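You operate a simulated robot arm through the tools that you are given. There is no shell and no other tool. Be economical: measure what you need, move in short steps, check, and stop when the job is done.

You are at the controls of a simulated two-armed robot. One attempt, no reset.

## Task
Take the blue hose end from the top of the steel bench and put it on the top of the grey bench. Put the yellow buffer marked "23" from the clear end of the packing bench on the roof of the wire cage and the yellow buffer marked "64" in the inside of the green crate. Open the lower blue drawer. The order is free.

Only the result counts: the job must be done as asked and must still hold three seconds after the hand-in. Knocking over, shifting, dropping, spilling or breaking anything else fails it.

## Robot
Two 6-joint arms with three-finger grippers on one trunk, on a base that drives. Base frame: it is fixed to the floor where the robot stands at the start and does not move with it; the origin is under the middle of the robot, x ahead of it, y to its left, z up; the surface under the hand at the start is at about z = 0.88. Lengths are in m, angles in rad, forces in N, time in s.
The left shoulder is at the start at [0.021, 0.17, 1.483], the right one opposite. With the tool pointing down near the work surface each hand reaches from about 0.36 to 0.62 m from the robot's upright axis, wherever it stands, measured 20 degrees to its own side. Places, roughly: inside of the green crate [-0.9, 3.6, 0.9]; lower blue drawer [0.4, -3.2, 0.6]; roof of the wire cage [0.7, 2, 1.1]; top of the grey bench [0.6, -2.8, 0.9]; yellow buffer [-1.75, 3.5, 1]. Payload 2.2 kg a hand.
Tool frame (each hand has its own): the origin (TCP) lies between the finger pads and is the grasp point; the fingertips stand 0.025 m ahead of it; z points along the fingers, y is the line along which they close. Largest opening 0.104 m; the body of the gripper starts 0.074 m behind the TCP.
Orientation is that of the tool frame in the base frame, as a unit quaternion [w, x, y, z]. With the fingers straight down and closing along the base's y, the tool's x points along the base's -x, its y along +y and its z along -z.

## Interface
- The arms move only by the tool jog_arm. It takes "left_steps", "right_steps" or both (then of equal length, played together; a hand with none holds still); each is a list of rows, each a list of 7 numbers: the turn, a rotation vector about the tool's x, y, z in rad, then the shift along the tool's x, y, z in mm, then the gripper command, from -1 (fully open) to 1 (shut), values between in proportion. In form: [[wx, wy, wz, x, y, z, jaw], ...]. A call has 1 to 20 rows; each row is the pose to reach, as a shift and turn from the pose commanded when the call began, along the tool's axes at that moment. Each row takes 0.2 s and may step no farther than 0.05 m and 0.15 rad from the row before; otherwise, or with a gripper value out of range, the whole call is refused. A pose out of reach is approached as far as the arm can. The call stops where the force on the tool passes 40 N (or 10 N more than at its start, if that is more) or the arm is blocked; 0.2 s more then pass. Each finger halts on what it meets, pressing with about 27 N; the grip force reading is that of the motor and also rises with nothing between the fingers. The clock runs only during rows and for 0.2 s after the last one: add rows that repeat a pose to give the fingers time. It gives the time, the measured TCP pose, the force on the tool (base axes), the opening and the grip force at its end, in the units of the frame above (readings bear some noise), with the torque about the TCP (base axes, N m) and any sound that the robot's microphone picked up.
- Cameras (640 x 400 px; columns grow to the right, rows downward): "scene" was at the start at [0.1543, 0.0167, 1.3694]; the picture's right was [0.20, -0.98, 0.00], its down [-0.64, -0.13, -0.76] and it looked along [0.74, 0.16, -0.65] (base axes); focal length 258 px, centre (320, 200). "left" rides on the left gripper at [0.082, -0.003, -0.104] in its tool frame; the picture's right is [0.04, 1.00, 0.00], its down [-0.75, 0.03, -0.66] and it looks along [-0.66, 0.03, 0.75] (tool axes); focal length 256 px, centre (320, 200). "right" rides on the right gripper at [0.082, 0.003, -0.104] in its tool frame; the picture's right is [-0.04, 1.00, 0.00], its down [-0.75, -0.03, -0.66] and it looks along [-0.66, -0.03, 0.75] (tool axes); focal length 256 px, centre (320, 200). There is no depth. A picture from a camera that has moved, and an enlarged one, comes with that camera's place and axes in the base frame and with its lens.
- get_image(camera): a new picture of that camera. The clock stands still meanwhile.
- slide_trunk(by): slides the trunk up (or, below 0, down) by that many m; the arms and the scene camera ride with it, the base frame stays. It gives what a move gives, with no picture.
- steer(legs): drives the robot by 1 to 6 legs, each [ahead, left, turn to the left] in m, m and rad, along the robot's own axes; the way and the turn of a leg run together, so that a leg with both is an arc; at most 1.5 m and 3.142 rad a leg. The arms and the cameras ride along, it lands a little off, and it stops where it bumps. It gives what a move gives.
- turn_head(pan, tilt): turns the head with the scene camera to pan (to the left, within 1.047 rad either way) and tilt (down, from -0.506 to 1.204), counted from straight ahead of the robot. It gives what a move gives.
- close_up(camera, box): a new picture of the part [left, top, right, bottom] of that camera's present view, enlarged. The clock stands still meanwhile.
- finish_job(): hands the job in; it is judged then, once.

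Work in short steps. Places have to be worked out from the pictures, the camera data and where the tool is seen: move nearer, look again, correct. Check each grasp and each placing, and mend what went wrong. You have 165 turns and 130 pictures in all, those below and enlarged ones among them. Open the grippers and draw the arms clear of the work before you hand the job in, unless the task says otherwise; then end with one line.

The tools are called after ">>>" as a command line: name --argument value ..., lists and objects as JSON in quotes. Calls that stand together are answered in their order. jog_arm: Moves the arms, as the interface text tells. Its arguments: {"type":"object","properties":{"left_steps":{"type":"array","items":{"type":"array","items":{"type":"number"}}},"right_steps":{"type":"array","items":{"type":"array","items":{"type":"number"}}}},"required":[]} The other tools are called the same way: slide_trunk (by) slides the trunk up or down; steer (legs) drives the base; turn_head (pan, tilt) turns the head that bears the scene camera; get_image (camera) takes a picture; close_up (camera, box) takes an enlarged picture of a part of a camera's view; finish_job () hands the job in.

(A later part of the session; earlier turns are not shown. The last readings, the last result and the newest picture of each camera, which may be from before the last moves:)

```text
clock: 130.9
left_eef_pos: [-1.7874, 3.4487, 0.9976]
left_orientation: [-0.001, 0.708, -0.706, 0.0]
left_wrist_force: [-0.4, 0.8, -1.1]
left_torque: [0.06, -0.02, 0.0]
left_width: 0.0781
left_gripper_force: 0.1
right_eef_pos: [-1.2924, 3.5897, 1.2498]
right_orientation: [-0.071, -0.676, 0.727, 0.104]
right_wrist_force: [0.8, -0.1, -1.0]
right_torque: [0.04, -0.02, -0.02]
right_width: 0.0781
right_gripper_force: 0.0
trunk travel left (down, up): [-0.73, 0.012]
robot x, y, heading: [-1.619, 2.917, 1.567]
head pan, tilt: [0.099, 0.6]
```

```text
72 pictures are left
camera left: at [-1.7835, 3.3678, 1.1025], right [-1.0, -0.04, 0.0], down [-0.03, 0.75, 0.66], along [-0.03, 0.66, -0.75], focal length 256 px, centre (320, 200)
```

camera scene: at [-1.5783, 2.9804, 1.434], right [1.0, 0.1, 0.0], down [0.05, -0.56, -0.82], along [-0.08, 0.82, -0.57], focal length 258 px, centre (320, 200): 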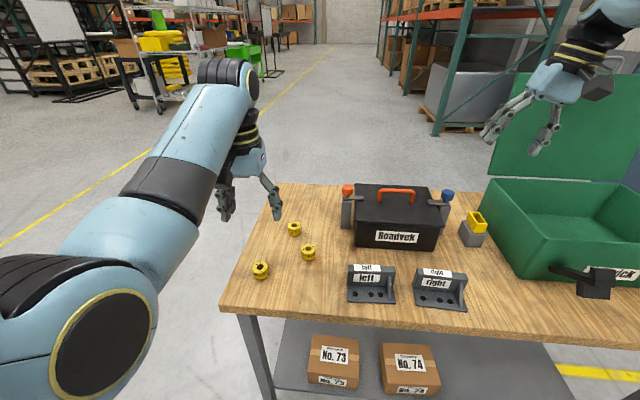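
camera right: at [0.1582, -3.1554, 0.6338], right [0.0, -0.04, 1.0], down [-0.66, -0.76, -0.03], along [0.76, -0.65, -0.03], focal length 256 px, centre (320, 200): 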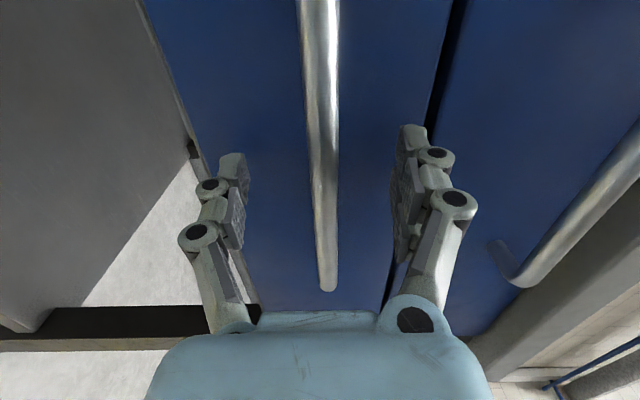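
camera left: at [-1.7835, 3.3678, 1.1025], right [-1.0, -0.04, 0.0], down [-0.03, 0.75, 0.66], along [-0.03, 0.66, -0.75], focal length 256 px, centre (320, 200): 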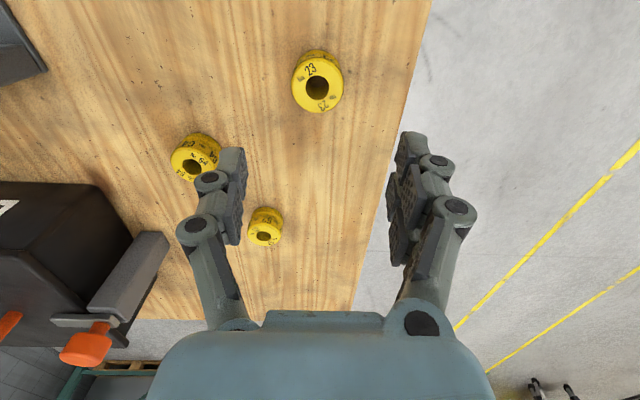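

23 is at (-1.785, 3.437). I align, lower the trunk by 0.06 (for reach) and check again.

>>> jog_arm --left_steps '[[0, 0, 0, 12, -2, 0, -0.4]]'

>>> slide_trunk --by -0.07

>>> get_image --camera "left"

```text
clock: 131.3
left_eef_pos: [-1.7851, 3.4371, 0.9973]
left_orientation: [-0.002, 0.708, -0.707, -0.001]
left_wrist_force: [0.7, 0.5, 0.6]
left_torque: [0.0, 0.01, -0.02]
left_width: 0.0728
left_gripper_force: 0.1
right_eef_pos: [-1.2926, 3.5881, 1.2507]
right_orientation: [-0.07, -0.675, 0.727, 0.104]
right_wrist_force: [-0.6, -0.4, 0.1]
right_torque: [0.01, 0.02, 0.02]
right_width: 0.0782
right_gripper_force: 0.1
trunk travel left (down, up): [-0.73, 0.012]
robot x, y, heading: [-1.6173, 2.9151, 1.566]
head pan, tilt: [0.099, 0.6]
```

```text
clock: 132.4
left_eef_pos: [-1.7864, 3.4375, 0.9276]
left_orientation: [-0.001, 0.708, -0.706, 0.0]
left_wrist_force: [0.0, -0.2, 0.2]
left_torque: [-0.01, -0.02, -0.01]
left_width: 0.0728
left_gripper_force: 0.1
right_eef_pos: [-1.2935, 3.5895, 1.1809]
right_orientation: [-0.069, -0.675, 0.727, 0.104]
right_wrist_force: [0.7, 0.3, -0.1]
right_torque: [0.02, 0.01, 0.0]
right_width: 0.0779
right_gripper_force: 0.0
trunk travel left (down, up): [-0.66, 0.082]
robot x, y, heading: [-1.6167, 2.9131, 1.57]
head pan, tilt: [0.099, 0.6]
```

```text
71 pictures are left
camera left: at [-1.7821, 3.3565, 1.0324], right [-1.0, -0.04, 0.0], down [-0.03, 0.75, 0.66], along [-0.03, 0.66, -0.75], focal length 256 px, centre (320, 200)
```

left: 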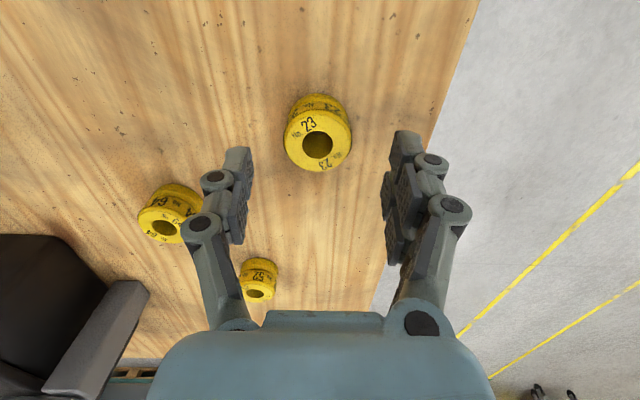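

Centred; buffer top z≈0.88. I descend 50 mm and close.

>>> jog_arm --left_steps '[[0, 0, 0, 0, 0, 25, -0.4], [0, 0, 0, 0, 0, 42, -0.4], [0, 0, 0, 0, 0, 50, -0.4]]'

>>> jog_arm --left_steps '[[0, 0, 0, 0, 0, 0, 0.1], [0, 0, 0, 0, 0, 0, 0.6], [0, 0, 0, 0, 0, 0, 1], [0, 0, 0, 0, 0, 0, 1]]'

>>> get_image --camera "left"

```text
clock: 133.2
left_eef_pos: [-1.7868, 3.4375, 0.883]
left_orientation: [-0.004, 0.708, -0.706, -0.003]
left_wrist_force: [-2.5, -6.3, 30.1]
left_torque: [-0.36, 0.54, -0.13]
left_width: 0.077
left_gripper_force: 6.3
right_eef_pos: [-1.2937, 3.5852, 1.1824]
right_orientation: [-0.069, -0.675, 0.727, 0.106]
right_wrist_force: [0.4, 0.2, 0.6]
right_torque: [0.02, 0.01, 0.02]
right_width: 0.0781
right_gripper_force: 0.1
trunk travel left (down, up): [-0.66, 0.082]
robot x, y, heading: [-1.6138, 2.9193, 1.567]
head pan, tilt: [0.099, 0.6]
```

```text
clock: 133.6
left_eef_pos: [-1.7886, 3.4412, 0.8852]
left_orientation: [-0.004, 0.708, -0.706, -0.006]
left_wrist_force: [-7.6, -5.1, 32.8]
left_torque: [-0.71, 0.54, -0.07]
left_width: 0.0444
left_gripper_force: 20.8
right_eef_pos: [-1.2937, 3.5855, 1.1817]
right_orientation: [-0.069, -0.676, 0.726, 0.104]
right_wrist_force: [-0.5, -0.6, 0.5]
right_torque: [0.01, 0.0, 0.01]
right_width: 0.0779
right_gripper_force: 0.1
trunk travel left (down, up): [-0.66, 0.082]
robot x, y, heading: [-1.6195, 2.918, 1.569]
head pan, tilt: [0.099, 0.6]
stopped in row 1 (left hand): the force on the tool passed its limit at 43 N (the readings are from after the stop); the commanded pose is now the measured one
```

```text
70 pictures are left
camera left: at [-1.7842, 3.3584, 0.9886], right [-1.0, -0.04, 0.0], down [-0.03, 0.74, 0.67], along [-0.03, 0.67, -0.74], focal length 256 px, centre (320, 200)
```

left: 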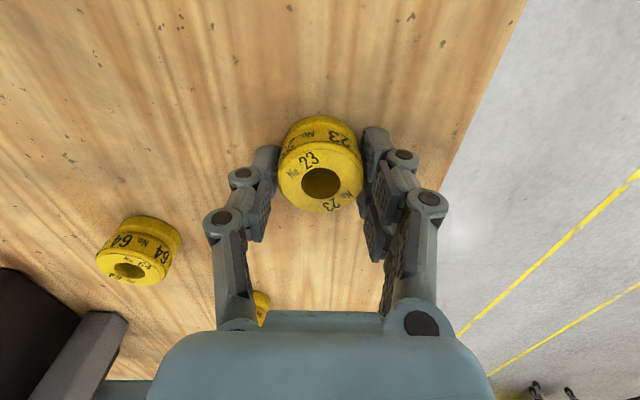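

The fingertips rest on the bench (z≈0.86) and the fingers are at 44 mm on the buffer. I ease up 3 mm, finish closing, and lift.

>>> jog_arm --left_steps '[[0, 0, 0, 0, 0, -3, 0.6], [0, 0, 0, 0, 0, -3, 1], [0, 0, 0, 0, 0, -3, 1], [0, 0, 0, 0, 0, -3, 1]]'

>>> jog_arm --left_steps '[[0, 0, 0, 0, 0, -20, 1], [0, 0, 0, 0, 0, -50, 1], [0, 0, 0, 0, 0, -90, 1]]'

>>> get_image --camera "left"

```text
clock: 134.6
left_eef_pos: [-1.7887, 3.4415, 0.886]
left_orientation: [-0.003, 0.708, -0.706, -0.004]
left_wrist_force: [-16.4, 5.3, 31.1]
left_torque: [-0.29, 0.93, -0.22]
left_width: 0.0437
left_gripper_force: 27.4
right_eef_pos: [-1.2946, 3.5875, 1.1805]
right_orientation: [-0.069, -0.676, 0.726, 0.104]
right_wrist_force: [-0.2, -0.4, -0.2]
right_torque: [0.03, 0.0, 0.06]
right_width: 0.0781
right_gripper_force: 0.1
trunk travel left (down, up): [-0.66, 0.082]
robot x, y, heading: [-1.6136, 2.9121, 1.57]
head pan, tilt: [0.099, 0.6]
```

```text
clock: 135.4
left_eef_pos: [-1.7867, 3.4404, 0.9753]
left_orientation: [-0.002, 0.708, -0.706, 0.0]
left_wrist_force: [0.3, -0.7, -0.2]
left_torque: [-0.01, 0.0, 0.0]
left_width: 0.0441
left_gripper_force: 27.2
right_eef_pos: [-1.294, 3.5891, 1.1797]
right_orientation: [-0.07, -0.674, 0.728, 0.104]
right_wrist_force: [0.4, -0.4, -0.1]
right_torque: [0.0, 0.02, -0.01]
right_width: 0.078
right_gripper_force: 0.2
trunk travel left (down, up): [-0.66, 0.082]
robot x, y, heading: [-1.6153, 2.9208, 1.567]
head pan, tilt: [0.099, 0.6]
```

```text
69 pictures are left
camera left: at [-1.7826, 3.3589, 1.0792], right [-1.0, -0.04, 0.0], down [-0.03, 0.75, 0.66], along [-0.03, 0.66, -0.75], focal length 256 px, centre (320, 200)
```

left: 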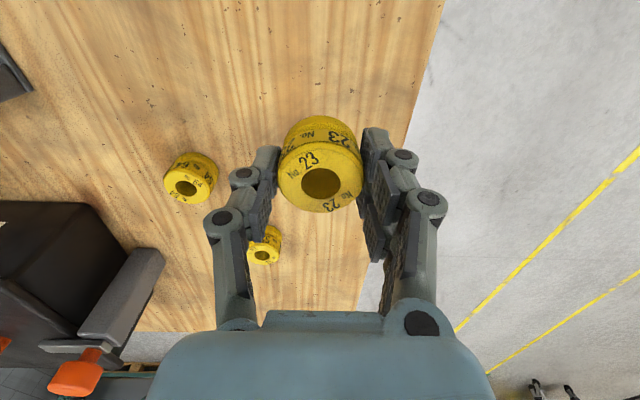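

Buffer 23 is held. I raise the trunk and hand, back off, go right and turn toward the cage.

>>> slide_trunk --by 0.08

>>> jog_arm --left_steps '[[0, 0, 0, 0, 0, -40, 1], [0, 0, 0, 0, 0, -80, 1], [0, 0, 0, -20, 0, -120, 1], [0, 0, 0, -30, 0, -150, 1]]'

>>> steer --legs '[[-0.4, 0, 0], [0, -1.05, 0], [0, 0, -1.567]]'

>>> turn_head --pan -0.15 --tilt 0.5

>>> get_image --camera "scene"

```text
clock: 136.6
left_eef_pos: [-1.7856, 3.4408, 1.0538]
left_orientation: [-0.002, 0.708, -0.706, -0.001]
left_wrist_force: [1.0, -0.1, -0.5]
left_torque: [0.0, -0.02, 0.02]
left_width: 0.0438
left_gripper_force: 26.6
right_eef_pos: [-1.2939, 3.5901, 1.2603]
right_orientation: [-0.07, -0.675, 0.727, 0.103]
right_wrist_force: [1.0, -0.9, -0.8]
right_torque: [0.01, -0.01, 0.02]
right_width: 0.0779
right_gripper_force: 0.0
trunk travel left (down, up): [-0.74, 0.002]
robot x, y, heading: [-1.6176, 2.9157, 1.572]
head pan, tilt: [0.099, 0.6]
```

```text
clock: 137.6
left_eef_pos: [-1.7854, 3.4705, 1.1993]
left_orientation: [-0.004, 0.708, -0.706, -0.001]
left_wrist_force: [0.6, -0.4, -0.2]
left_torque: [0.01, 0.0, 0.01]
left_width: 0.0435
left_gripper_force: 26.9
left hand out of reach, approached as far as the arm can: row 4
right_eef_pos: [-1.2944, 3.5898, 1.2603]
right_orientation: [-0.069, -0.675, 0.727, 0.104]
right_wrist_force: [0.5, -0.5, -0.6]
right_torque: [0.02, -0.02, 0.02]
right_width: 0.078
right_gripper_force: 0.0
trunk travel left (down, up): [-0.74, 0.002]
robot x, y, heading: [-1.6172, 2.9136, 1.568]
head pan, tilt: [0.099, 0.6]
```

```text
clock: 148.8
left_eef_pos: [-0.0349, 2.6846, 1.1981]
left_orientation: [0.004, 0.002, 1.0, -0.001]
left_wrist_force: [-0.4, 0.0, -0.5]
left_torque: [0.02, -0.02, -0.01]
left_width: 0.0436
left_gripper_force: 26.2
right_eef_pos: [0.0819, 2.1908, 1.2602]
right_orientation: [0.024, 0.039, 0.991, 0.122]
right_wrist_force: [-0.6, 0.3, 0.8]
right_torque: [0.02, -0.01, -0.02]
right_width: 0.078
right_gripper_force: 0.1
trunk travel left (down, up): [-0.74, 0.002]
robot x, y, heading: [-0.5891, 2.5212, -0.007]
head pan, tilt: [0.099, 0.6]
```

```text
clock: 149.6
left_eef_pos: [-0.0344, 2.6838, 1.1985]
left_orientation: [0.003, 0.002, 1.0, 0.0]
left_wrist_force: [0.5, -0.2, -1.1]
left_torque: [0.01, 0.0, 0.0]
left_width: 0.0436
left_gripper_force: 26.8
right_eef_pos: [0.0822, 2.1909, 1.26]
right_orientation: [0.024, 0.04, 0.991, 0.122]
right_wrist_force: [0.8, 0.7, 0.4]
right_torque: [0.0, -0.01, 0.02]
right_width: 0.0781
right_gripper_force: 0.1
trunk travel left (down, up): [-0.74, 0.002]
robot x, y, heading: [-0.5927, 2.5177, -0.005]
head pan, tilt: [-0.15, 0.499]
```

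```text
68 pictures are left
camera scene: at [-0.4288, 2.5023, 1.453], right [-0.16, -0.99, 0.0], down [-0.47, 0.08, -0.88], along [0.87, -0.14, -0.48], focal length 258 px, centre (320, 200)
```

scene: 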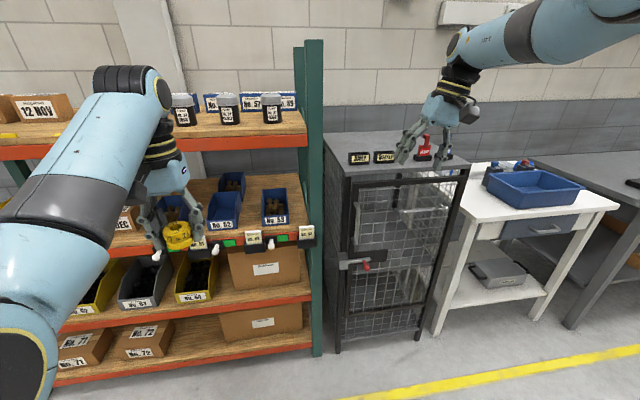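

The cage roof is free at the back, items stand along its front edge. I strafe right 0.5 m to face the cage and look down on the roof.

>>> steer --legs '[[0, -0.52, 0], [0.25, 0, 0]]'

>>> turn_head --pan 0.0 --tilt 0.5

>>> get_image --camera "scene"

>>> get_image --camera "left"

```text
clock: 154.0
left_eef_pos: [0.2126, 2.1642, 1.1993]
left_orientation: [0.003, 0.003, 1.0, -0.002]
left_wrist_force: [0.2, 0.7, -0.9]
left_torque: [-0.02, 0.02, 0.01]
left_width: 0.0434
left_gripper_force: 27.2
right_eef_pos: [0.3275, 1.6727, 1.2599]
right_orientation: [0.025, 0.04, 0.991, 0.123]
right_wrist_force: [-0.1, -0.5, 0.2]
right_torque: [0.0, 0.01, -0.01]
right_width: 0.0781
right_gripper_force: 0.1
trunk travel left (down, up): [-0.74, 0.002]
robot x, y, heading: [-0.3495, 2.0032, -0.012]
head pan, tilt: [-0.15, 0.499]
```

```text
clock: 154.7
left_eef_pos: [0.2119, 2.1641, 1.1972]
left_orientation: [0.003, 0.003, 1.0, -0.002]
left_wrist_force: [-0.5, 0.0, -0.2]
left_torque: [0.01, 0.01, 0.03]
left_width: 0.0435
left_gripper_force: 26.6
right_eef_pos: [0.3263, 1.6702, 1.2597]
right_orientation: [0.025, 0.041, 0.991, 0.123]
right_wrist_force: [0.6, -0.2, -0.4]
right_torque: [0.01, 0.01, 0.0]
right_width: 0.078
right_gripper_force: 0.2
trunk travel left (down, up): [-0.74, 0.002]
robot x, y, heading: [-0.3421, 2.0017, -0.016]
head pan, tilt: [0.0, 0.499]
```

```text
67 pictures are left
camera scene: at [-0.1815, 1.9978, 1.453], right [-0.01, -1.0, 0.0], down [-0.48, 0.01, -0.88], along [0.88, -0.01, -0.48], focal length 258 px, centre (320, 200)
```

scene: 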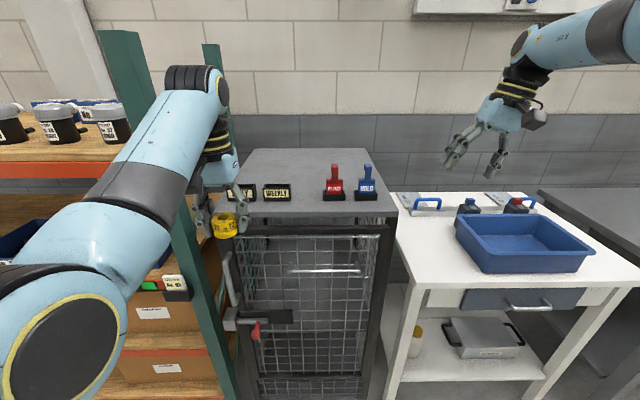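

```text
66 pictures are left
camera left: at [0.1315, 2.1625, 1.302], right [-0.03, 1.0, 0.0], down [0.75, 0.03, 0.66], along [0.66, 0.02, -0.75], focal length 256 px, centre (320, 200)
```

left: 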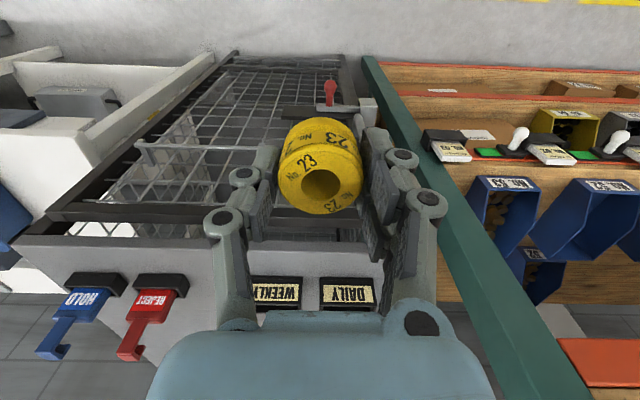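

From the WEEKLY sign seen in both cameras: roof z≈1.10, signs at x≈0.47, roof spanning x≈0.39–0.9, y≈1.79–2.27. My left elbow might meet the shelf post at the left, so I look at it first.

>>> turn_head --pan 0.75 --tilt 0.6

>>> get_image --camera "scene"

```text
clock: 155.8
left_eef_pos: [0.213, 2.1648, 1.1985]
left_orientation: [0.004, 0.003, 1.0, 0.0]
left_wrist_force: [0.6, -0.3, 0.1]
left_torque: [-0.03, -0.02, 0.0]
left_width: 0.0434
left_gripper_force: 27.0
right_eef_pos: [0.3272, 1.6714, 1.2596]
right_orientation: [0.024, 0.041, 0.991, 0.123]
right_wrist_force: [-0.4, -0.1, -0.4]
right_torque: [0.01, -0.02, 0.02]
right_width: 0.0781
right_gripper_force: 0.1
trunk travel left (down, up): [-0.74, 0.002]
robot x, y, heading: [-0.3415, 2.002, -0.013]
head pan, tilt: [0.75, 0.6]
```

```text
65 pictures are left
camera scene: at [-0.2076, 2.0584, 1.444], right [0.67, -0.74, 0.0], down [-0.42, -0.38, -0.82], along [0.61, 0.55, -0.57], focal length 258 px, centre (320, 200)
```

scene: 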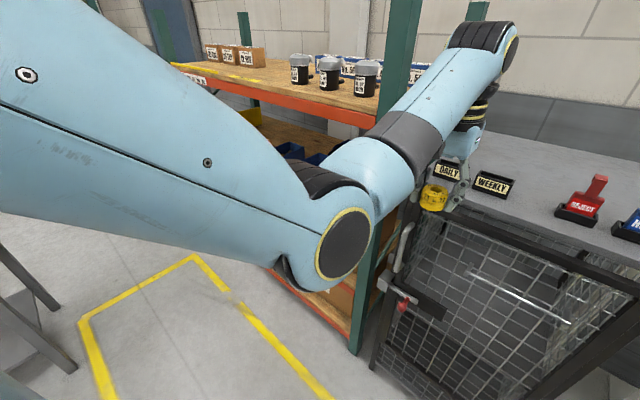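

The elbow sits further in than I feared (rel. ~0.25 m left at most), the post is at (0.43, 2.36). I strafe right 7 cm, then advance 0.2 m and check.

>>> steer --legs '[[0, -0.075, 0.013], [0.2, 0, 0]]'

>>> get_image --camera "scene"

>>> get_image --camera "left"

```text
clock: 158.1
left_eef_pos: [0.4139, 2.0962, 1.199]
left_orientation: [0.002, -0.003, 1.0, -0.001]
left_wrist_force: [0.5, -0.1, 0.0]
left_torque: [-0.03, 0.02, 0.02]
left_width: 0.0433
left_gripper_force: 26.9
right_eef_pos: [0.5347, 1.6053, 1.2604]
right_orientation: [0.024, 0.035, 0.992, 0.123]
right_wrist_force: [-0.4, 0.1, 0.4]
right_torque: [0.01, -0.01, 0.01]
right_width: 0.078
right_gripper_force: 0.1
trunk travel left (down, up): [-0.74, 0.002]
robot x, y, heading: [-0.1413, 1.9258, 0.001]
head pan, tilt: [0.75, 0.6]
```

```text
64 pictures are left
camera scene: at [-0.0047, 1.9853, 1.444], right [0.68, -0.73, 0.0], down [-0.41, -0.39, -0.82], along [0.6, 0.56, -0.57], focal length 258 px, centre (320, 200)
```

scene: 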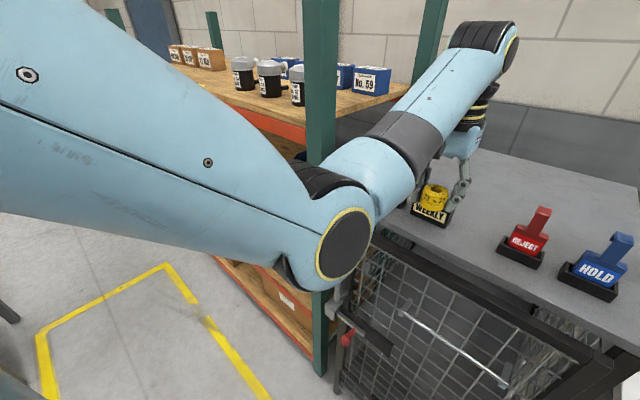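

```text
63 pictures are left
camera left: at [0.3324, 2.0939, 1.3022], right [-0.05, 1.0, 0.0], down [0.75, 0.04, 0.66], along [0.66, 0.03, -0.75], focal length 256 px, centre (320, 200)
```

left: 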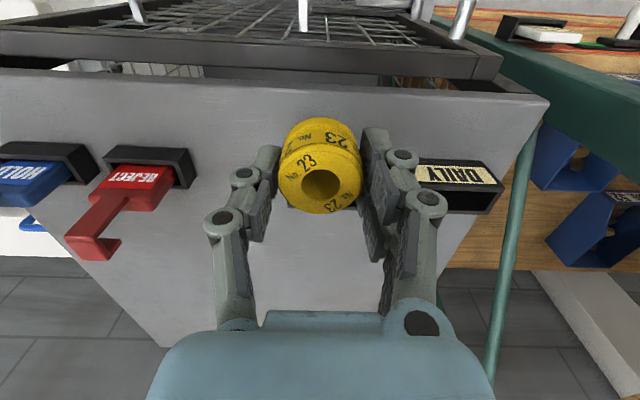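

Clear so far. I advance 0.17 m more, bringing the buffer behind the signs.

>>> steer --legs '[[0.17, 0, 0]]'

>>> turn_head --pan 0.2 --tilt 0.7

>>> get_image --camera "left"

>>> get_image --camera "scene"

```text
clock: 159.6
left_eef_pos: [0.5858, 2.0972, 1.1978]
left_orientation: [0.003, -0.003, 1.0, -0.001]
left_wrist_force: [-1.1, -0.8, -0.6]
left_torque: [-0.01, 0.01, 0.04]
left_width: 0.0434
left_gripper_force: 26.8
right_eef_pos: [0.708, 1.605, 1.2607]
right_orientation: [0.024, 0.035, 0.992, 0.123]
right_wrist_force: [0.0, -0.6, 1.0]
right_torque: [-0.01, 0.0, -0.03]
right_width: 0.078
right_gripper_force: 0.1
trunk travel left (down, up): [-0.74, 0.002]
robot x, y, heading: [0.0295, 1.9292, -0.002]
head pan, tilt: [0.75, 0.6]
```

```text
clock: 160.5
left_eef_pos: [0.5864, 2.0983, 1.1989]
left_orientation: [0.003, -0.003, 1.0, -0.002]
left_wrist_force: [0.0, 0.5, 0.0]
left_torque: [-0.04, -0.01, 0.03]
left_width: 0.0433
left_gripper_force: 27.0
right_eef_pos: [0.7085, 1.6051, 1.2601]
right_orientation: [0.023, 0.035, 0.992, 0.122]
right_wrist_force: [-0.1, 0.6, -0.1]
right_torque: [0.01, 0.0, 0.0]
right_width: 0.078
right_gripper_force: 0.1
trunk travel left (down, up): [-0.74, 0.002]
robot x, y, heading: [0.0349, 1.927, 0.002]
head pan, tilt: [0.201, 0.7]
```

```text
62 pictures are left
camera left: at [0.506, 2.0941, 1.3024], right [-0.05, 1.0, 0.0], down [0.75, 0.04, 0.66], along [0.66, 0.03, -0.75], focal length 256 px, centre (320, 200)
```

left: 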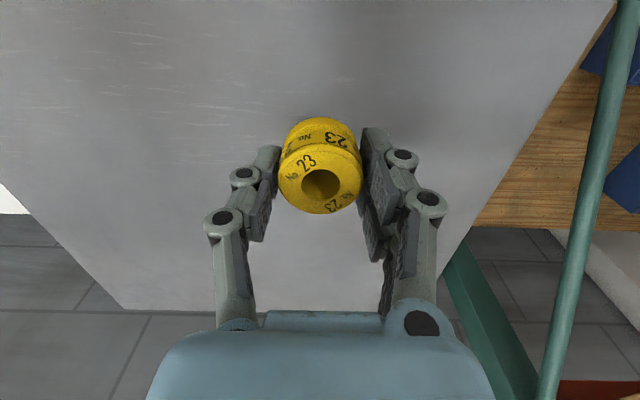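

```text
61 pictures are left
camera scene: at [0.1873, 1.9426, 1.4355], right [0.2, -0.98, 0.0], down [-0.63, -0.13, -0.77], along [0.75, 0.15, -0.64], focal length 258 px, centre (320, 200)
```

scene: 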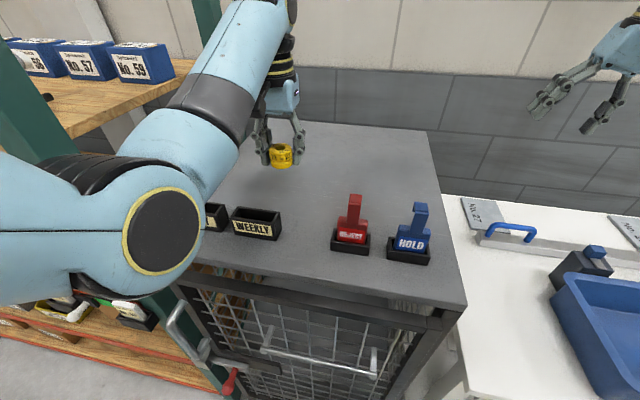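

The buffer is over free roof behind the signs. I descend slowly to near contact.

>>> jog_arm --left_steps '[[0, 0, 0, 0, 0, 25, 1], [0, 0, 0, 0, 0, 45, 1], [0, 0, 0, 0, 0, 58, 1], [0, 0, 0, 0, 0, 62, 1]]'

>>> get_image --camera "scene"

```text
clock: 161.5
left_eef_pos: [0.588, 2.0968, 1.1373]
left_orientation: [0.003, -0.002, 1.0, -0.002]
left_wrist_force: [0.9, -0.5, 0.0]
left_torque: [0.0, 0.01, 0.02]
left_width: 0.0432
left_gripper_force: 26.8
right_eef_pos: [0.7103, 1.6052, 1.26]
right_orientation: [0.024, 0.034, 0.992, 0.123]
right_wrist_force: [0.3, -0.3, -0.2]
right_torque: [0.02, 0.0, 0.02]
right_width: 0.0783
right_gripper_force: 0.0
trunk travel left (down, up): [-0.74, 0.002]
robot x, y, heading: [0.0304, 1.9251, -0.002]
head pan, tilt: [0.201, 0.7]
```

```text
60 pictures are left
camera scene: at [0.1879, 1.9424, 1.4354], right [0.2, -0.98, 0.0], down [-0.63, -0.13, -0.76], along [0.75, 0.15, -0.64], focal length 258 px, centre (320, 200)
```

scene: 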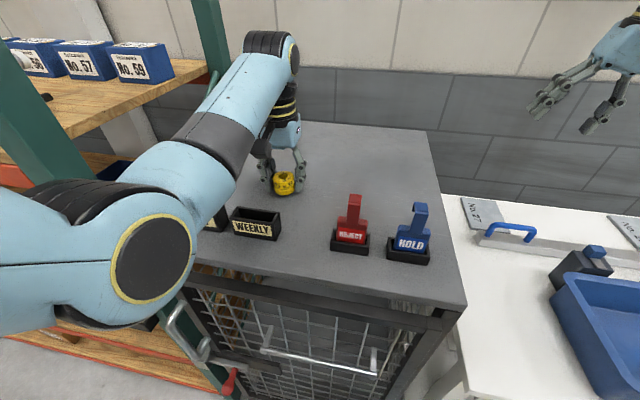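

Still not touching. I continue in 4 mm steps until contact.

>>> jog_arm --left_steps '[[0, 0, 0, 0, 0, 4, 1], [0, 0, 0, 0, 0, 8, 1], [0, 0, 0, 0, 0, 11, 1]]'

>>> close_up --camera "scene" --box '[190, 130, 340, 250]'

```text
clock: 162.3
left_eef_pos: [0.5871, 2.0982, 1.1257]
left_orientation: [0.004, -0.002, 1.0, -0.001]
left_wrist_force: [-0.5, -0.4, 2.3]
left_torque: [0.09, 0.09, 0.03]
left_width: 0.0432
left_gripper_force: 26.8
right_eef_pos: [0.7082, 1.606, 1.2606]
right_orientation: [0.025, 0.035, 0.991, 0.123]
right_wrist_force: [-0.5, -0.4, 0.6]
right_torque: [0.0, 0.02, 0.02]
right_width: 0.0781
right_gripper_force: 0.2
trunk travel left (down, up): [-0.74, 0.002]
robot x, y, heading: [0.0277, 1.9285, -0.002]
head pan, tilt: [0.201, 0.7]
```

```text
3.33 times, centred on (265, 190) of scene
camera zoom: at [0.1873, 1.9423, 1.4355], right [0.2, -0.98, 0.0], down [-0.63, -0.13, -0.76], along [0.75, 0.15, -0.64], focal length 860 px, centre (503, 233)
```

zoom: 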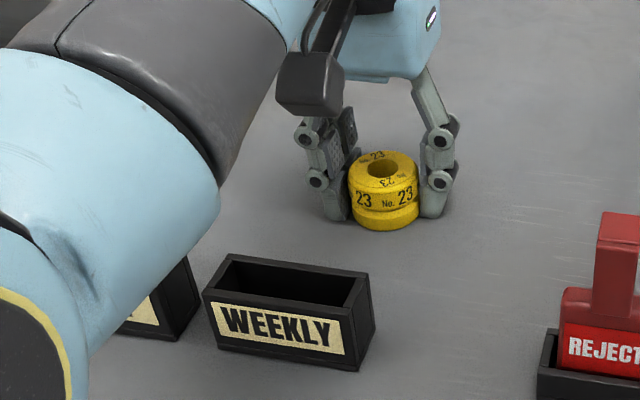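

Contact is just made (2 N). I open the fingers.

>>> jog_arm --left_steps '[[0, 0, 0, 0, 0, 0, 0.0], [0, 0, 0, 0, 0, 0, -0.4], [0, 0, 0, 0, 0, 0, -0.4], [0, 0, 0, 0, 0, -10, -0.4], [0, 0, 0, 0, 0, -40, -0.4], [0, 0, 0, 0, 0, -72, -0.4]]'

>>> get_image --camera "scene"

```text
clock: 163.7
left_eef_pos: [0.5853, 2.0962, 1.1973]
left_orientation: [0.005, -0.002, 1.0, 0.0]
left_wrist_force: [0.3, -0.1, -0.1]
left_torque: [0.01, 0.01, -0.02]
left_width: 0.0726
left_gripper_force: 0.0
right_eef_pos: [0.7086, 1.6044, 1.2607]
right_orientation: [0.023, 0.034, 0.991, 0.124]
right_wrist_force: [0.7, 0.4, 0.5]
right_torque: [0.0, -0.01, 0.02]
right_width: 0.0779
right_gripper_force: 0.0
trunk travel left (down, up): [-0.74, 0.002]
robot x, y, heading: [0.0329, 1.9282, -0.001]
head pan, tilt: [0.201, 0.7]
```

```text
58 pictures are left
camera scene: at [0.1878, 1.9423, 1.4354], right [0.2, -0.98, 0.0], down [-0.63, -0.13, -0.76], along [0.75, 0.15, -0.64], focal length 258 px, centre (320, 200)
```

scene: 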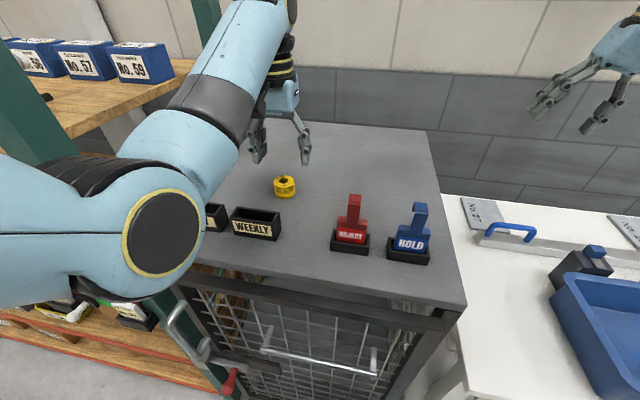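

Buffer 23 sits on the cage roof. I back straight off, strafe, turn left and return to the packing bench.

>>> steer --legs '[[-0.6, 0, 0], [0, 0.6, 0], [0, 0, 1.572], [0, 0.92, 0]]'

>>> turn_head --pan 0.0 --tilt 0.6

>>> get_image --camera "scene"

```text
clock: 178.3
left_eef_pos: [-1.6533, 3.0586, 1.1981]
left_orientation: [-0.003, 0.714, -0.7, -0.002]
left_wrist_force: [1.1, 0.3, -0.2]
left_torque: [0.0, 0.0, 0.01]
left_width: 0.073
left_gripper_force: 0.0
right_eef_pos: [-1.164, 3.189, 1.2602]
right_orientation: [-0.071, -0.681, 0.721, 0.104]
right_wrist_force: [-0.4, -0.1, -0.3]
right_torque: [-0.04, 0.01, -0.05]
right_width: 0.0779
right_gripper_force: 0.0
trunk travel left (down, up): [-0.74, 0.002]
robot x, y, heading: [-1.4735, 2.5076, 1.588]
head pan, tilt: [0.201, 0.7]
```

```text
clock: 179.0
left_eef_pos: [-1.6543, 3.0595, 1.1988]
left_orientation: [-0.004, 0.715, -0.699, -0.002]
left_wrist_force: [-0.1, 0.0, -0.5]
left_torque: [0.01, -0.03, 0.01]
left_width: 0.0726
left_gripper_force: 0.1
right_eef_pos: [-1.1637, 3.1891, 1.2608]
right_orientation: [-0.07, -0.681, 0.721, 0.102]
right_wrist_force: [0.0, -0.1, -0.9]
right_torque: [-0.03, -0.01, 0.04]
right_width: 0.0779
right_gripper_force: 0.1
trunk travel left (down, up): [-0.74, 0.002]
robot x, y, heading: [-1.4768, 2.5052, 1.587]
head pan, tilt: [0.0, 0.6]
```

```text
57 pictures are left
camera scene: at [-1.4763, 2.6663, 1.444], right [1.0, 0.02, 0.0], down [0.01, -0.57, -0.82], along [-0.01, 0.82, -0.57], focal length 258 px, centre (320, 200)
```

scene: 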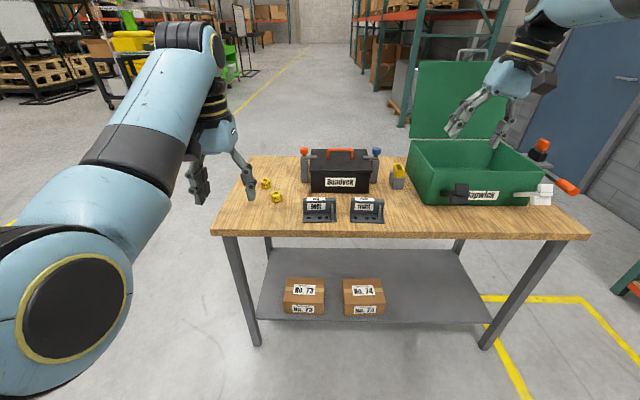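

I drive 0.465 ahead so the left hand comes above number 64.

>>> steer --legs '[[0, 0, -0.017], [0.465, 0.012, 0]]'

>>> jog_arm --left_steps '[[0, 0, 0, 0, 0, 45, -0.4], [0, 0, 0, 0, 0, 90, -0.4], [0, 0, 0, 0, 0, 135, -0.4], [0, 0, 0, 0, 0, 170, -0.4]]'

>>> get_image --camera "left"

>>> get_image --camera "scene"

```text
clock: 182.1
left_eef_pos: [-1.6604, 3.5191, 1.1982]
left_orientation: [-0.004, 0.711, -0.703, -0.003]
left_wrist_force: [0.1, -0.5, 0.2]
left_torque: [-0.03, 0.02, 0.02]
left_width: 0.0732
left_gripper_force: 0.1
right_eef_pos: [-1.1685, 3.6432, 1.2591]
right_orientation: [-0.071, -0.679, 0.724, 0.103]
right_wrist_force: [0.5, -0.1, 0.1]
right_torque: [0.0, 0.01, 0.0]
right_width: 0.0782
right_gripper_force: 0.1
trunk travel left (down, up): [-0.74, 0.002]
robot x, y, heading: [-1.4878, 2.9647, 1.579]
head pan, tilt: [0.0, 0.6]
```

```text
clock: 183.1
left_eef_pos: [-1.661, 3.52, 1.0266]
left_orientation: [-0.004, 0.71, -0.704, -0.004]
left_wrist_force: [0.4, 0.5, 0.5]
left_torque: [0.02, 0.03, 0.02]
left_width: 0.0726
left_gripper_force: 0.2
right_eef_pos: [-1.1698, 3.644, 1.2588]
right_orientation: [-0.07, -0.678, 0.724, 0.104]
right_wrist_force: [0.7, -0.5, 0.4]
right_torque: [-0.04, -0.04, 0.01]
right_width: 0.0781
right_gripper_force: 0.0
trunk travel left (down, up): [-0.74, 0.002]
robot x, y, heading: [-1.487, 2.9667, 1.575]
head pan, tilt: [0.0, 0.6]
```

```text
56 pictures are left
camera left: at [-1.6567, 3.4379, 1.131], right [-1.0, -0.05, 0.0], down [-0.04, 0.75, 0.66], along [-0.03, 0.66, -0.75], focal length 256 px, centre (320, 200)
```

left: 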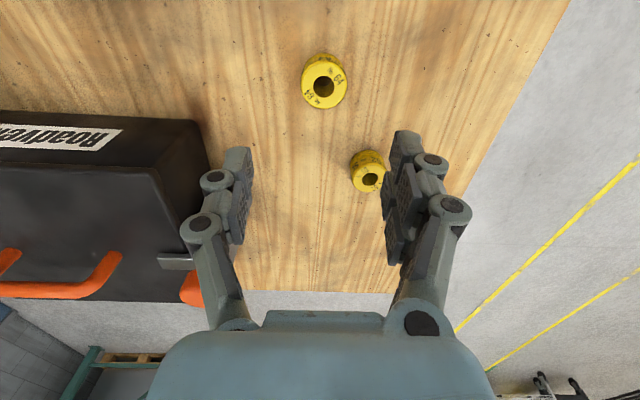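

```text
55 pictures are left
camera scene: at [-1.4873, 3.1246, 1.444], right [1.0, 0.0, 0.0], down [0.0, -0.57, -0.82], along [0.0, 0.82, -0.57], focal length 258 px, centre (320, 200)
```

scene: 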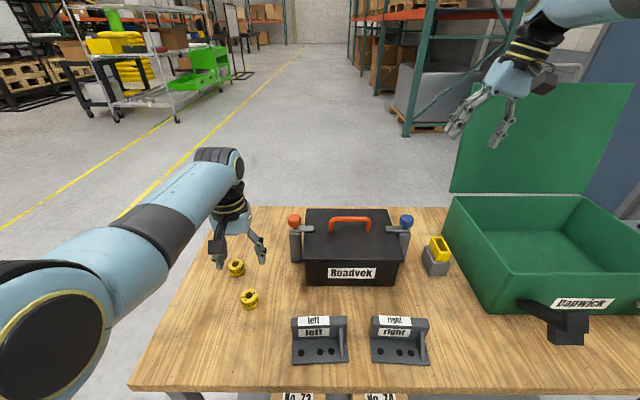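

64 is centred at about (-1.662, 3.517). I narrow the opening a bit (the toolbox is close on the right), lower the trunk 0.07 and check.

>>> slide_trunk --by -0.07

>>> jog_arm --left_steps '[[0, 0, 0, 3, 1, 0, -0.25], [0, 0, 0, 3, 1, 25, -0.25]]'

>>> get_image --camera "left"

```text
clock: 184.2
left_eef_pos: [-1.6601, 3.5211, 0.96]
left_orientation: [-0.003, 0.71, -0.704, -0.002]
left_wrist_force: [-0.1, -0.5, -0.4]
left_torque: [0.02, 0.02, 0.0]
left_width: 0.0725
left_gripper_force: 0.1
right_eef_pos: [-1.1697, 3.6434, 1.1907]
right_orientation: [-0.071, -0.678, 0.724, 0.104]
right_wrist_force: [-0.2, 0.5, 0.5]
right_torque: [0.01, -0.01, 0.02]
right_width: 0.0783
right_gripper_force: 0.1
trunk travel left (down, up): [-0.67, 0.072]
robot x, y, heading: [-1.4869, 2.9677, 1.573]
head pan, tilt: [0.0, 0.6]
```

```text
clock: 184.8
left_eef_pos: [-1.6605, 3.5185, 0.9322]
left_orientation: [-0.003, 0.71, -0.704, -0.003]
left_wrist_force: [0.6, 1.0, 0.3]
left_torque: [-0.01, -0.03, 0.0]
left_width: 0.0651
left_gripper_force: 0.2
right_eef_pos: [-1.169, 3.6444, 1.1904]
right_orientation: [-0.071, -0.678, 0.725, 0.103]
right_wrist_force: [0.6, 0.5, 0.7]
right_torque: [-0.01, 0.01, -0.05]
right_width: 0.0781
right_gripper_force: 0.0
trunk travel left (down, up): [-0.67, 0.072]
robot x, y, heading: [-1.4883, 2.967, 1.578]
head pan, tilt: [0.0, 0.6]
```

```text
54 pictures are left
camera left: at [-1.6565, 3.4358, 1.0368], right [-1.0, -0.05, 0.0], down [-0.04, 0.75, 0.66], along [-0.03, 0.66, -0.75], focal length 256 px, centre (320, 200)
```

left: 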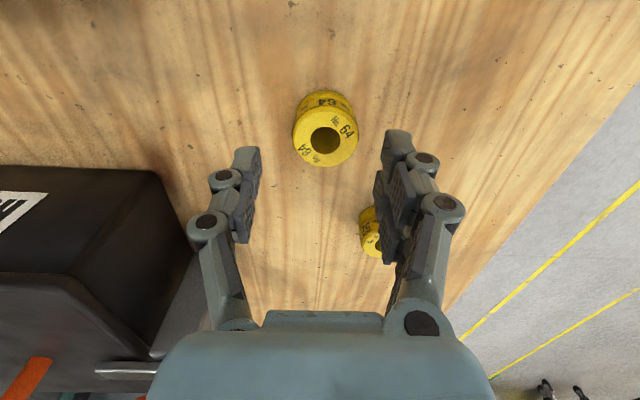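

Slight offset: shift 4 mm to the camera's right and descend to z≈0.889.

>>> jog_arm --left_steps '[[0, 0, 0, 0, 4, 0, -0.25], [0, 0, 0, 0, 4, 25, -0.25], [0, 0, 0, 0, 4, 42, -0.25]]'

>>> jog_arm --left_steps '[[0, 0, 0, 0, 0, 0, 0.1], [0, 0, 0, 0, 0, 0, 0.6], [0, 0, 0, 0, 0, 0, 1], [0, 0, 0, 0, 0, 0, 1]]'

>>> get_image --camera "left"

```text
clock: 185.6
left_eef_pos: [-1.6636, 3.5173, 0.8898]
left_orientation: [-0.004, 0.711, -0.704, -0.003]
left_wrist_force: [0.4, -0.1, -1.3]
left_torque: [0.0, -0.05, -0.02]
left_width: 0.0648
left_gripper_force: 0.2
right_eef_pos: [-1.1701, 3.6435, 1.1911]
right_orientation: [-0.07, -0.678, 0.725, 0.103]
right_wrist_force: [-0.9, -0.7, 0.2]
right_torque: [0.02, 0.0, 0.03]
right_width: 0.078
right_gripper_force: 0.1
trunk travel left (down, up): [-0.67, 0.072]
robot x, y, heading: [-1.4825, 2.9663, 1.578]
head pan, tilt: [0.0, 0.6]
```

```text
clock: 186.6
left_eef_pos: [-1.6637, 3.5176, 0.8911]
left_orientation: [-0.004, 0.711, -0.703, -0.003]
left_wrist_force: [-0.1, 0.5, 0.4]
left_torque: [-0.01, 0.02, -0.01]
left_width: 0.0412
left_gripper_force: 26.8
right_eef_pos: [-1.17, 3.6442, 1.1902]
right_orientation: [-0.07, -0.678, 0.725, 0.104]
right_wrist_force: [-0.1, 0.8, 0.2]
right_torque: [-0.01, -0.02, 0.02]
right_width: 0.078
right_gripper_force: 0.1
trunk travel left (down, up): [-0.67, 0.072]
robot x, y, heading: [-1.4908, 2.9714, 1.575]
head pan, tilt: [0.0, 0.6]
```

```text
53 pictures are left
camera left: at [-1.6587, 3.4354, 0.9941], right [-1.0, -0.05, 0.0], down [-0.04, 0.75, 0.66], along [-0.03, 0.66, -0.75], focal length 256 px, centre (320, 200)
```

left: 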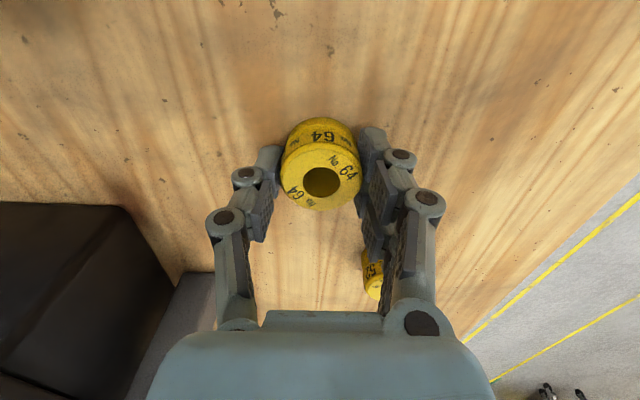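

Buffer 64 is held. I lift, raise the trunk, back off and strafe to face the green crate.

>>> jog_arm --left_steps '[[0, 0, 0, 0, 0, -30, 1], [0, 0, 0, 0, 0, -70, 1], [0, 0, 0, 0, 0, -115, 1], [0, 0, 0, 0, 0, -160, 1]]'

>>> slide_trunk --by 0.07

>>> jog_arm --left_steps '[[0, 0, 0, 0, 0, -40, 1], [0, 0, 0, 0, 0, -75, 1]]'

>>> steer --legs '[[-0.4, 0, 0], [0, -0.77, 0]]'

>>> get_image --camera "scene"

>>> get_image --camera "left"

```text
clock: 187.6
left_eef_pos: [-1.6648, 3.515, 1.0503]
left_orientation: [-0.003, 0.711, -0.703, -0.002]
left_wrist_force: [0.5, 0.4, -1.4]
left_torque: [0.0, 0.01, 0.03]
left_width: 0.0412
left_gripper_force: 27.0
right_eef_pos: [-1.1701, 3.6431, 1.1908]
right_orientation: [-0.069, -0.678, 0.724, 0.103]
right_wrist_force: [-0.9, -0.5, -0.8]
right_torque: [0.0, 0.02, -0.01]
right_width: 0.078
right_gripper_force: 0.0
trunk travel left (down, up): [-0.67, 0.072]
robot x, y, heading: [-1.488, 2.9636, 1.573]
head pan, tilt: [0.0, 0.6]
```

```text
clock: 188.7
left_eef_pos: [-1.6661, 3.5167, 1.1194]
left_orientation: [-0.004, 0.71, -0.704, -0.003]
left_wrist_force: [-0.2, 0.0, -0.2]
left_torque: [0.0, 0.02, 0.01]
left_width: 0.0413
left_gripper_force: 27.0
right_eef_pos: [-1.1691, 3.6434, 1.2588]
right_orientation: [-0.071, -0.678, 0.725, 0.104]
right_wrist_force: [0.3, -0.1, -0.3]
right_torque: [0.01, 0.01, 0.01]
right_width: 0.0779
right_gripper_force: 0.1
trunk travel left (down, up): [-0.74, 0.002]
robot x, y, heading: [-1.4884, 2.9652, 1.573]
head pan, tilt: [0.0, 0.6]
```

```text
clock: 189.3
left_eef_pos: [-1.6657, 3.5167, 1.1957]
left_orientation: [-0.004, 0.711, -0.703, -0.003]
left_wrist_force: [-0.1, 1.0, -1.0]
left_torque: [-0.02, 0.0, 0.03]
left_width: 0.0412
left_gripper_force: 26.9
left hand out of reach, approached as far as the arm can: row 2
right_eef_pos: [-1.1692, 3.6429, 1.2599]
right_orientation: [-0.07, -0.677, 0.725, 0.104]
right_wrist_force: [0.1, 0.0, -0.8]
right_torque: [-0.02, 0.03, -0.01]
right_width: 0.0782
right_gripper_force: 0.1
trunk travel left (down, up): [-0.74, 0.002]
robot x, y, heading: [-1.4857, 2.9691, 1.571]
head pan, tilt: [0.0, 0.6]
```

```text
clock: 195.5
left_eef_pos: [-0.8956, 3.1244, 1.1963]
left_orientation: [-0.004, 0.708, -0.706, -0.003]
left_wrist_force: [-0.4, -1.0, -0.8]
left_torque: [0.0, 0.02, -0.01]
left_width: 0.0408
left_gripper_force: 26.5
right_eef_pos: [-0.3998, 3.2495, 1.2609]
right_orientation: [-0.07, -0.677, 0.726, 0.104]
right_wrist_force: [0.5, 0.3, -0.1]
right_torque: [-0.01, 0.03, 0.01]
right_width: 0.0781
right_gripper_force: 0.1
trunk travel left (down, up): [-0.74, 0.002]
robot x, y, heading: [-0.7225, 2.5765, 1.573]
head pan, tilt: [0.0, 0.6]
```

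```text
52 pictures are left
camera scene: at [-0.7189, 2.7321, 1.444], right [1.0, 0.0, 0.0], down [0.0, -0.57, -0.82], along [0.0, 0.82, -0.57], focal length 258 px, centre (320, 200)
```

scene: 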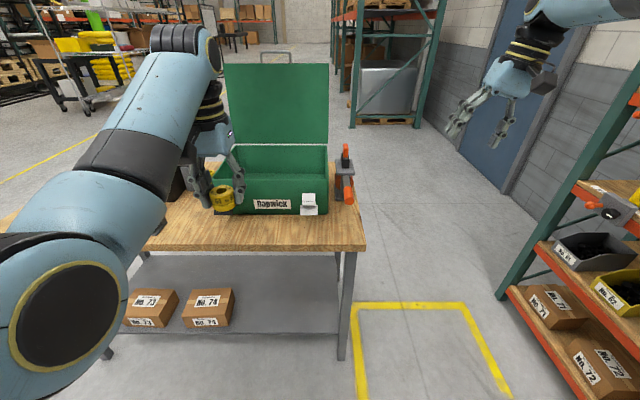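

```text
51 pictures are left
camera left: at [-0.8906, 3.0428, 1.2988], right [-1.0, -0.05, 0.0], down [-0.04, 0.75, 0.66], along [-0.03, 0.66, -0.75], focal length 256 px, centre (320, 200)
```

left: 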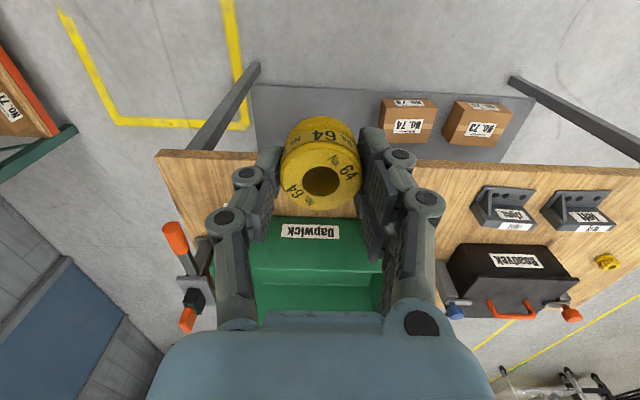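

Crate: interior about x -1.07…-0.69, y 3.50…3.75, rim z≈1.01, lid upright behind. So that the wrist camera doesn't meet the front wall, I roll the left hand 90° about its axis here in the open.

>>> jog_arm --left_steps '[[0, 0, 0.143, 0, 0, 0, 1], [0, 0, 0.286, 0, 0, 0, 1], [0, 0, 0.429, 0, 0, 0, 1], [0, 0, 0.571, 0, 0, 0, 1], [0, 0, 0.714, 0, 0, 0, 1], [0, 0, 0.857, 0, 0, 0, 1], [0, 0, 1.0, 0, 0, 0, 1], [0, 0, 1.142, 0, 0, 0, 1], [0, 0, 1.285, 0, 0, 0, 1], [0, 0, 1.428, 0, 0, 0, 1], [0, 0, 1.571, 0, 0, 0, 1]]'

>>> get_image --camera "scene"

```text
clock: 197.9
left_eef_pos: [-0.8957, 3.1251, 1.1951]
left_orientation: [0.002, -0.002, 1.0, 0.005]
left_wrist_force: [-0.1, 0.1, -0.5]
left_torque: [-0.02, -0.01, -0.01]
left_width: 0.0405
left_gripper_force: 27.3
right_eef_pos: [-0.3992, 3.2485, 1.2597]
right_orientation: [-0.07, -0.676, 0.726, 0.103]
right_wrist_force: [-0.2, -0.3, -0.2]
right_torque: [0.0, -0.01, 0.0]
right_width: 0.0784
right_gripper_force: 0.0
trunk travel left (down, up): [-0.74, 0.002]
robot x, y, heading: [-0.7213, 2.5769, 1.573]
head pan, tilt: [0.0, 0.6]
```

```text
50 pictures are left
camera scene: at [-0.719, 2.7321, 1.444], right [1.0, 0.0, 0.0], down [0.0, -0.57, -0.82], along [0.0, 0.82, -0.57], focal length 258 px, centre (320, 200)
```

scene: 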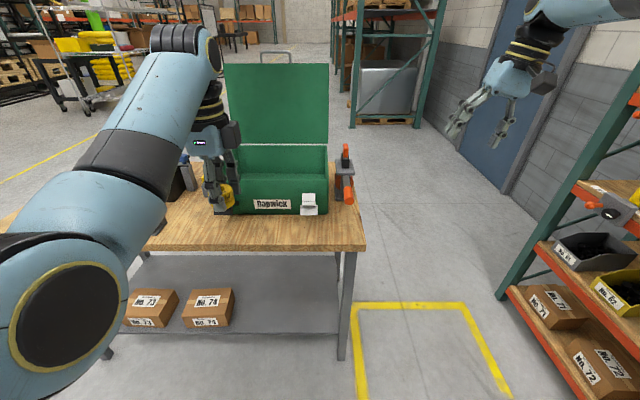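

Rolled fine. I drive forward 0.44 m so the hand comes over the crate.

>>> steer --legs '[[0.44, 0, 0]]'

>>> turn_head --pan 0.15 --tilt 0.75

>>> get_image --camera "scene"

>>> get_image --camera "left"

```text
clock: 200.5
left_eef_pos: [-0.8934, 3.5647, 1.1953]
left_orientation: [0.001, -0.002, 1.0, 0.005]
left_wrist_force: [-0.9, 0.0, -0.2]
left_torque: [-0.01, 0.0, -0.02]
left_width: 0.0401
left_gripper_force: 27.5
right_eef_pos: [-0.3969, 3.6884, 1.2593]
right_orientation: [-0.069, -0.676, 0.726, 0.104]
right_wrist_force: [0.2, 0.5, -0.2]
right_torque: [-0.03, 0.02, -0.02]
right_width: 0.078
right_gripper_force: 0.0
trunk travel left (down, up): [-0.74, 0.002]
robot x, y, heading: [-0.718, 3.0109, 1.57]
head pan, tilt: [0.0, 0.6]
```

```text
clock: 201.2
left_eef_pos: [-0.8939, 3.5658, 1.195]
left_orientation: [0.001, -0.002, 1.0, 0.004]
left_wrist_force: [-0.6, -0.1, 0.5]
left_torque: [0.01, -0.02, 0.02]
left_width: 0.0404
left_gripper_force: 27.0
right_eef_pos: [-0.3972, 3.6888, 1.26]
right_orientation: [-0.07, -0.676, 0.726, 0.104]
right_wrist_force: [-0.7, 0.8, 0.7]
right_torque: [0.0, -0.01, 0.0]
right_width: 0.0778
right_gripper_force: 0.0
trunk travel left (down, up): [-0.74, 0.002]
robot x, y, heading: [-0.7206, 3.0132, 1.568]
head pan, tilt: [0.15, 0.75]
```

```text
49 pictures are left
camera scene: at [-0.7307, 3.1659, 1.4311], right [0.99, 0.15, 0.0], down [0.1, -0.67, -0.73], along [-0.11, 0.72, -0.68], focal length 258 px, centre (320, 200)
```

scene: 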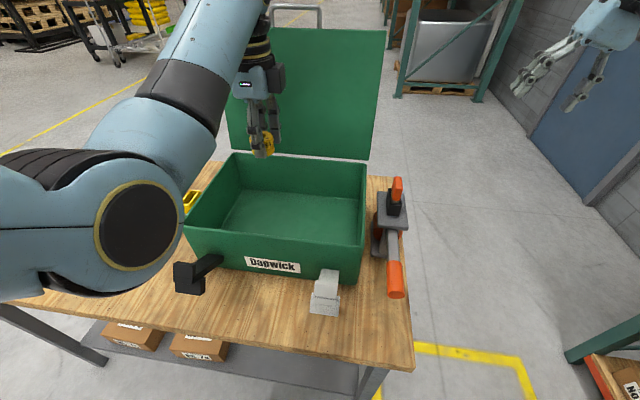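

```text
48 pictures are left
camera left: at [-0.9744, 3.5611, 1.2991], right [-0.04, 1.0, 0.01], down [0.75, 0.03, 0.66], along [0.66, 0.04, -0.75], focal length 256 px, centre (320, 200)
```

left: 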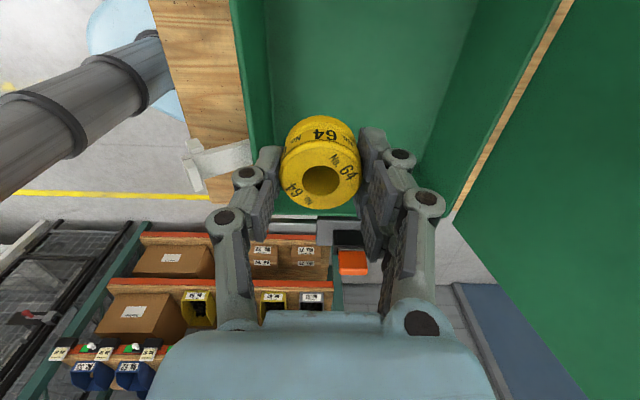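

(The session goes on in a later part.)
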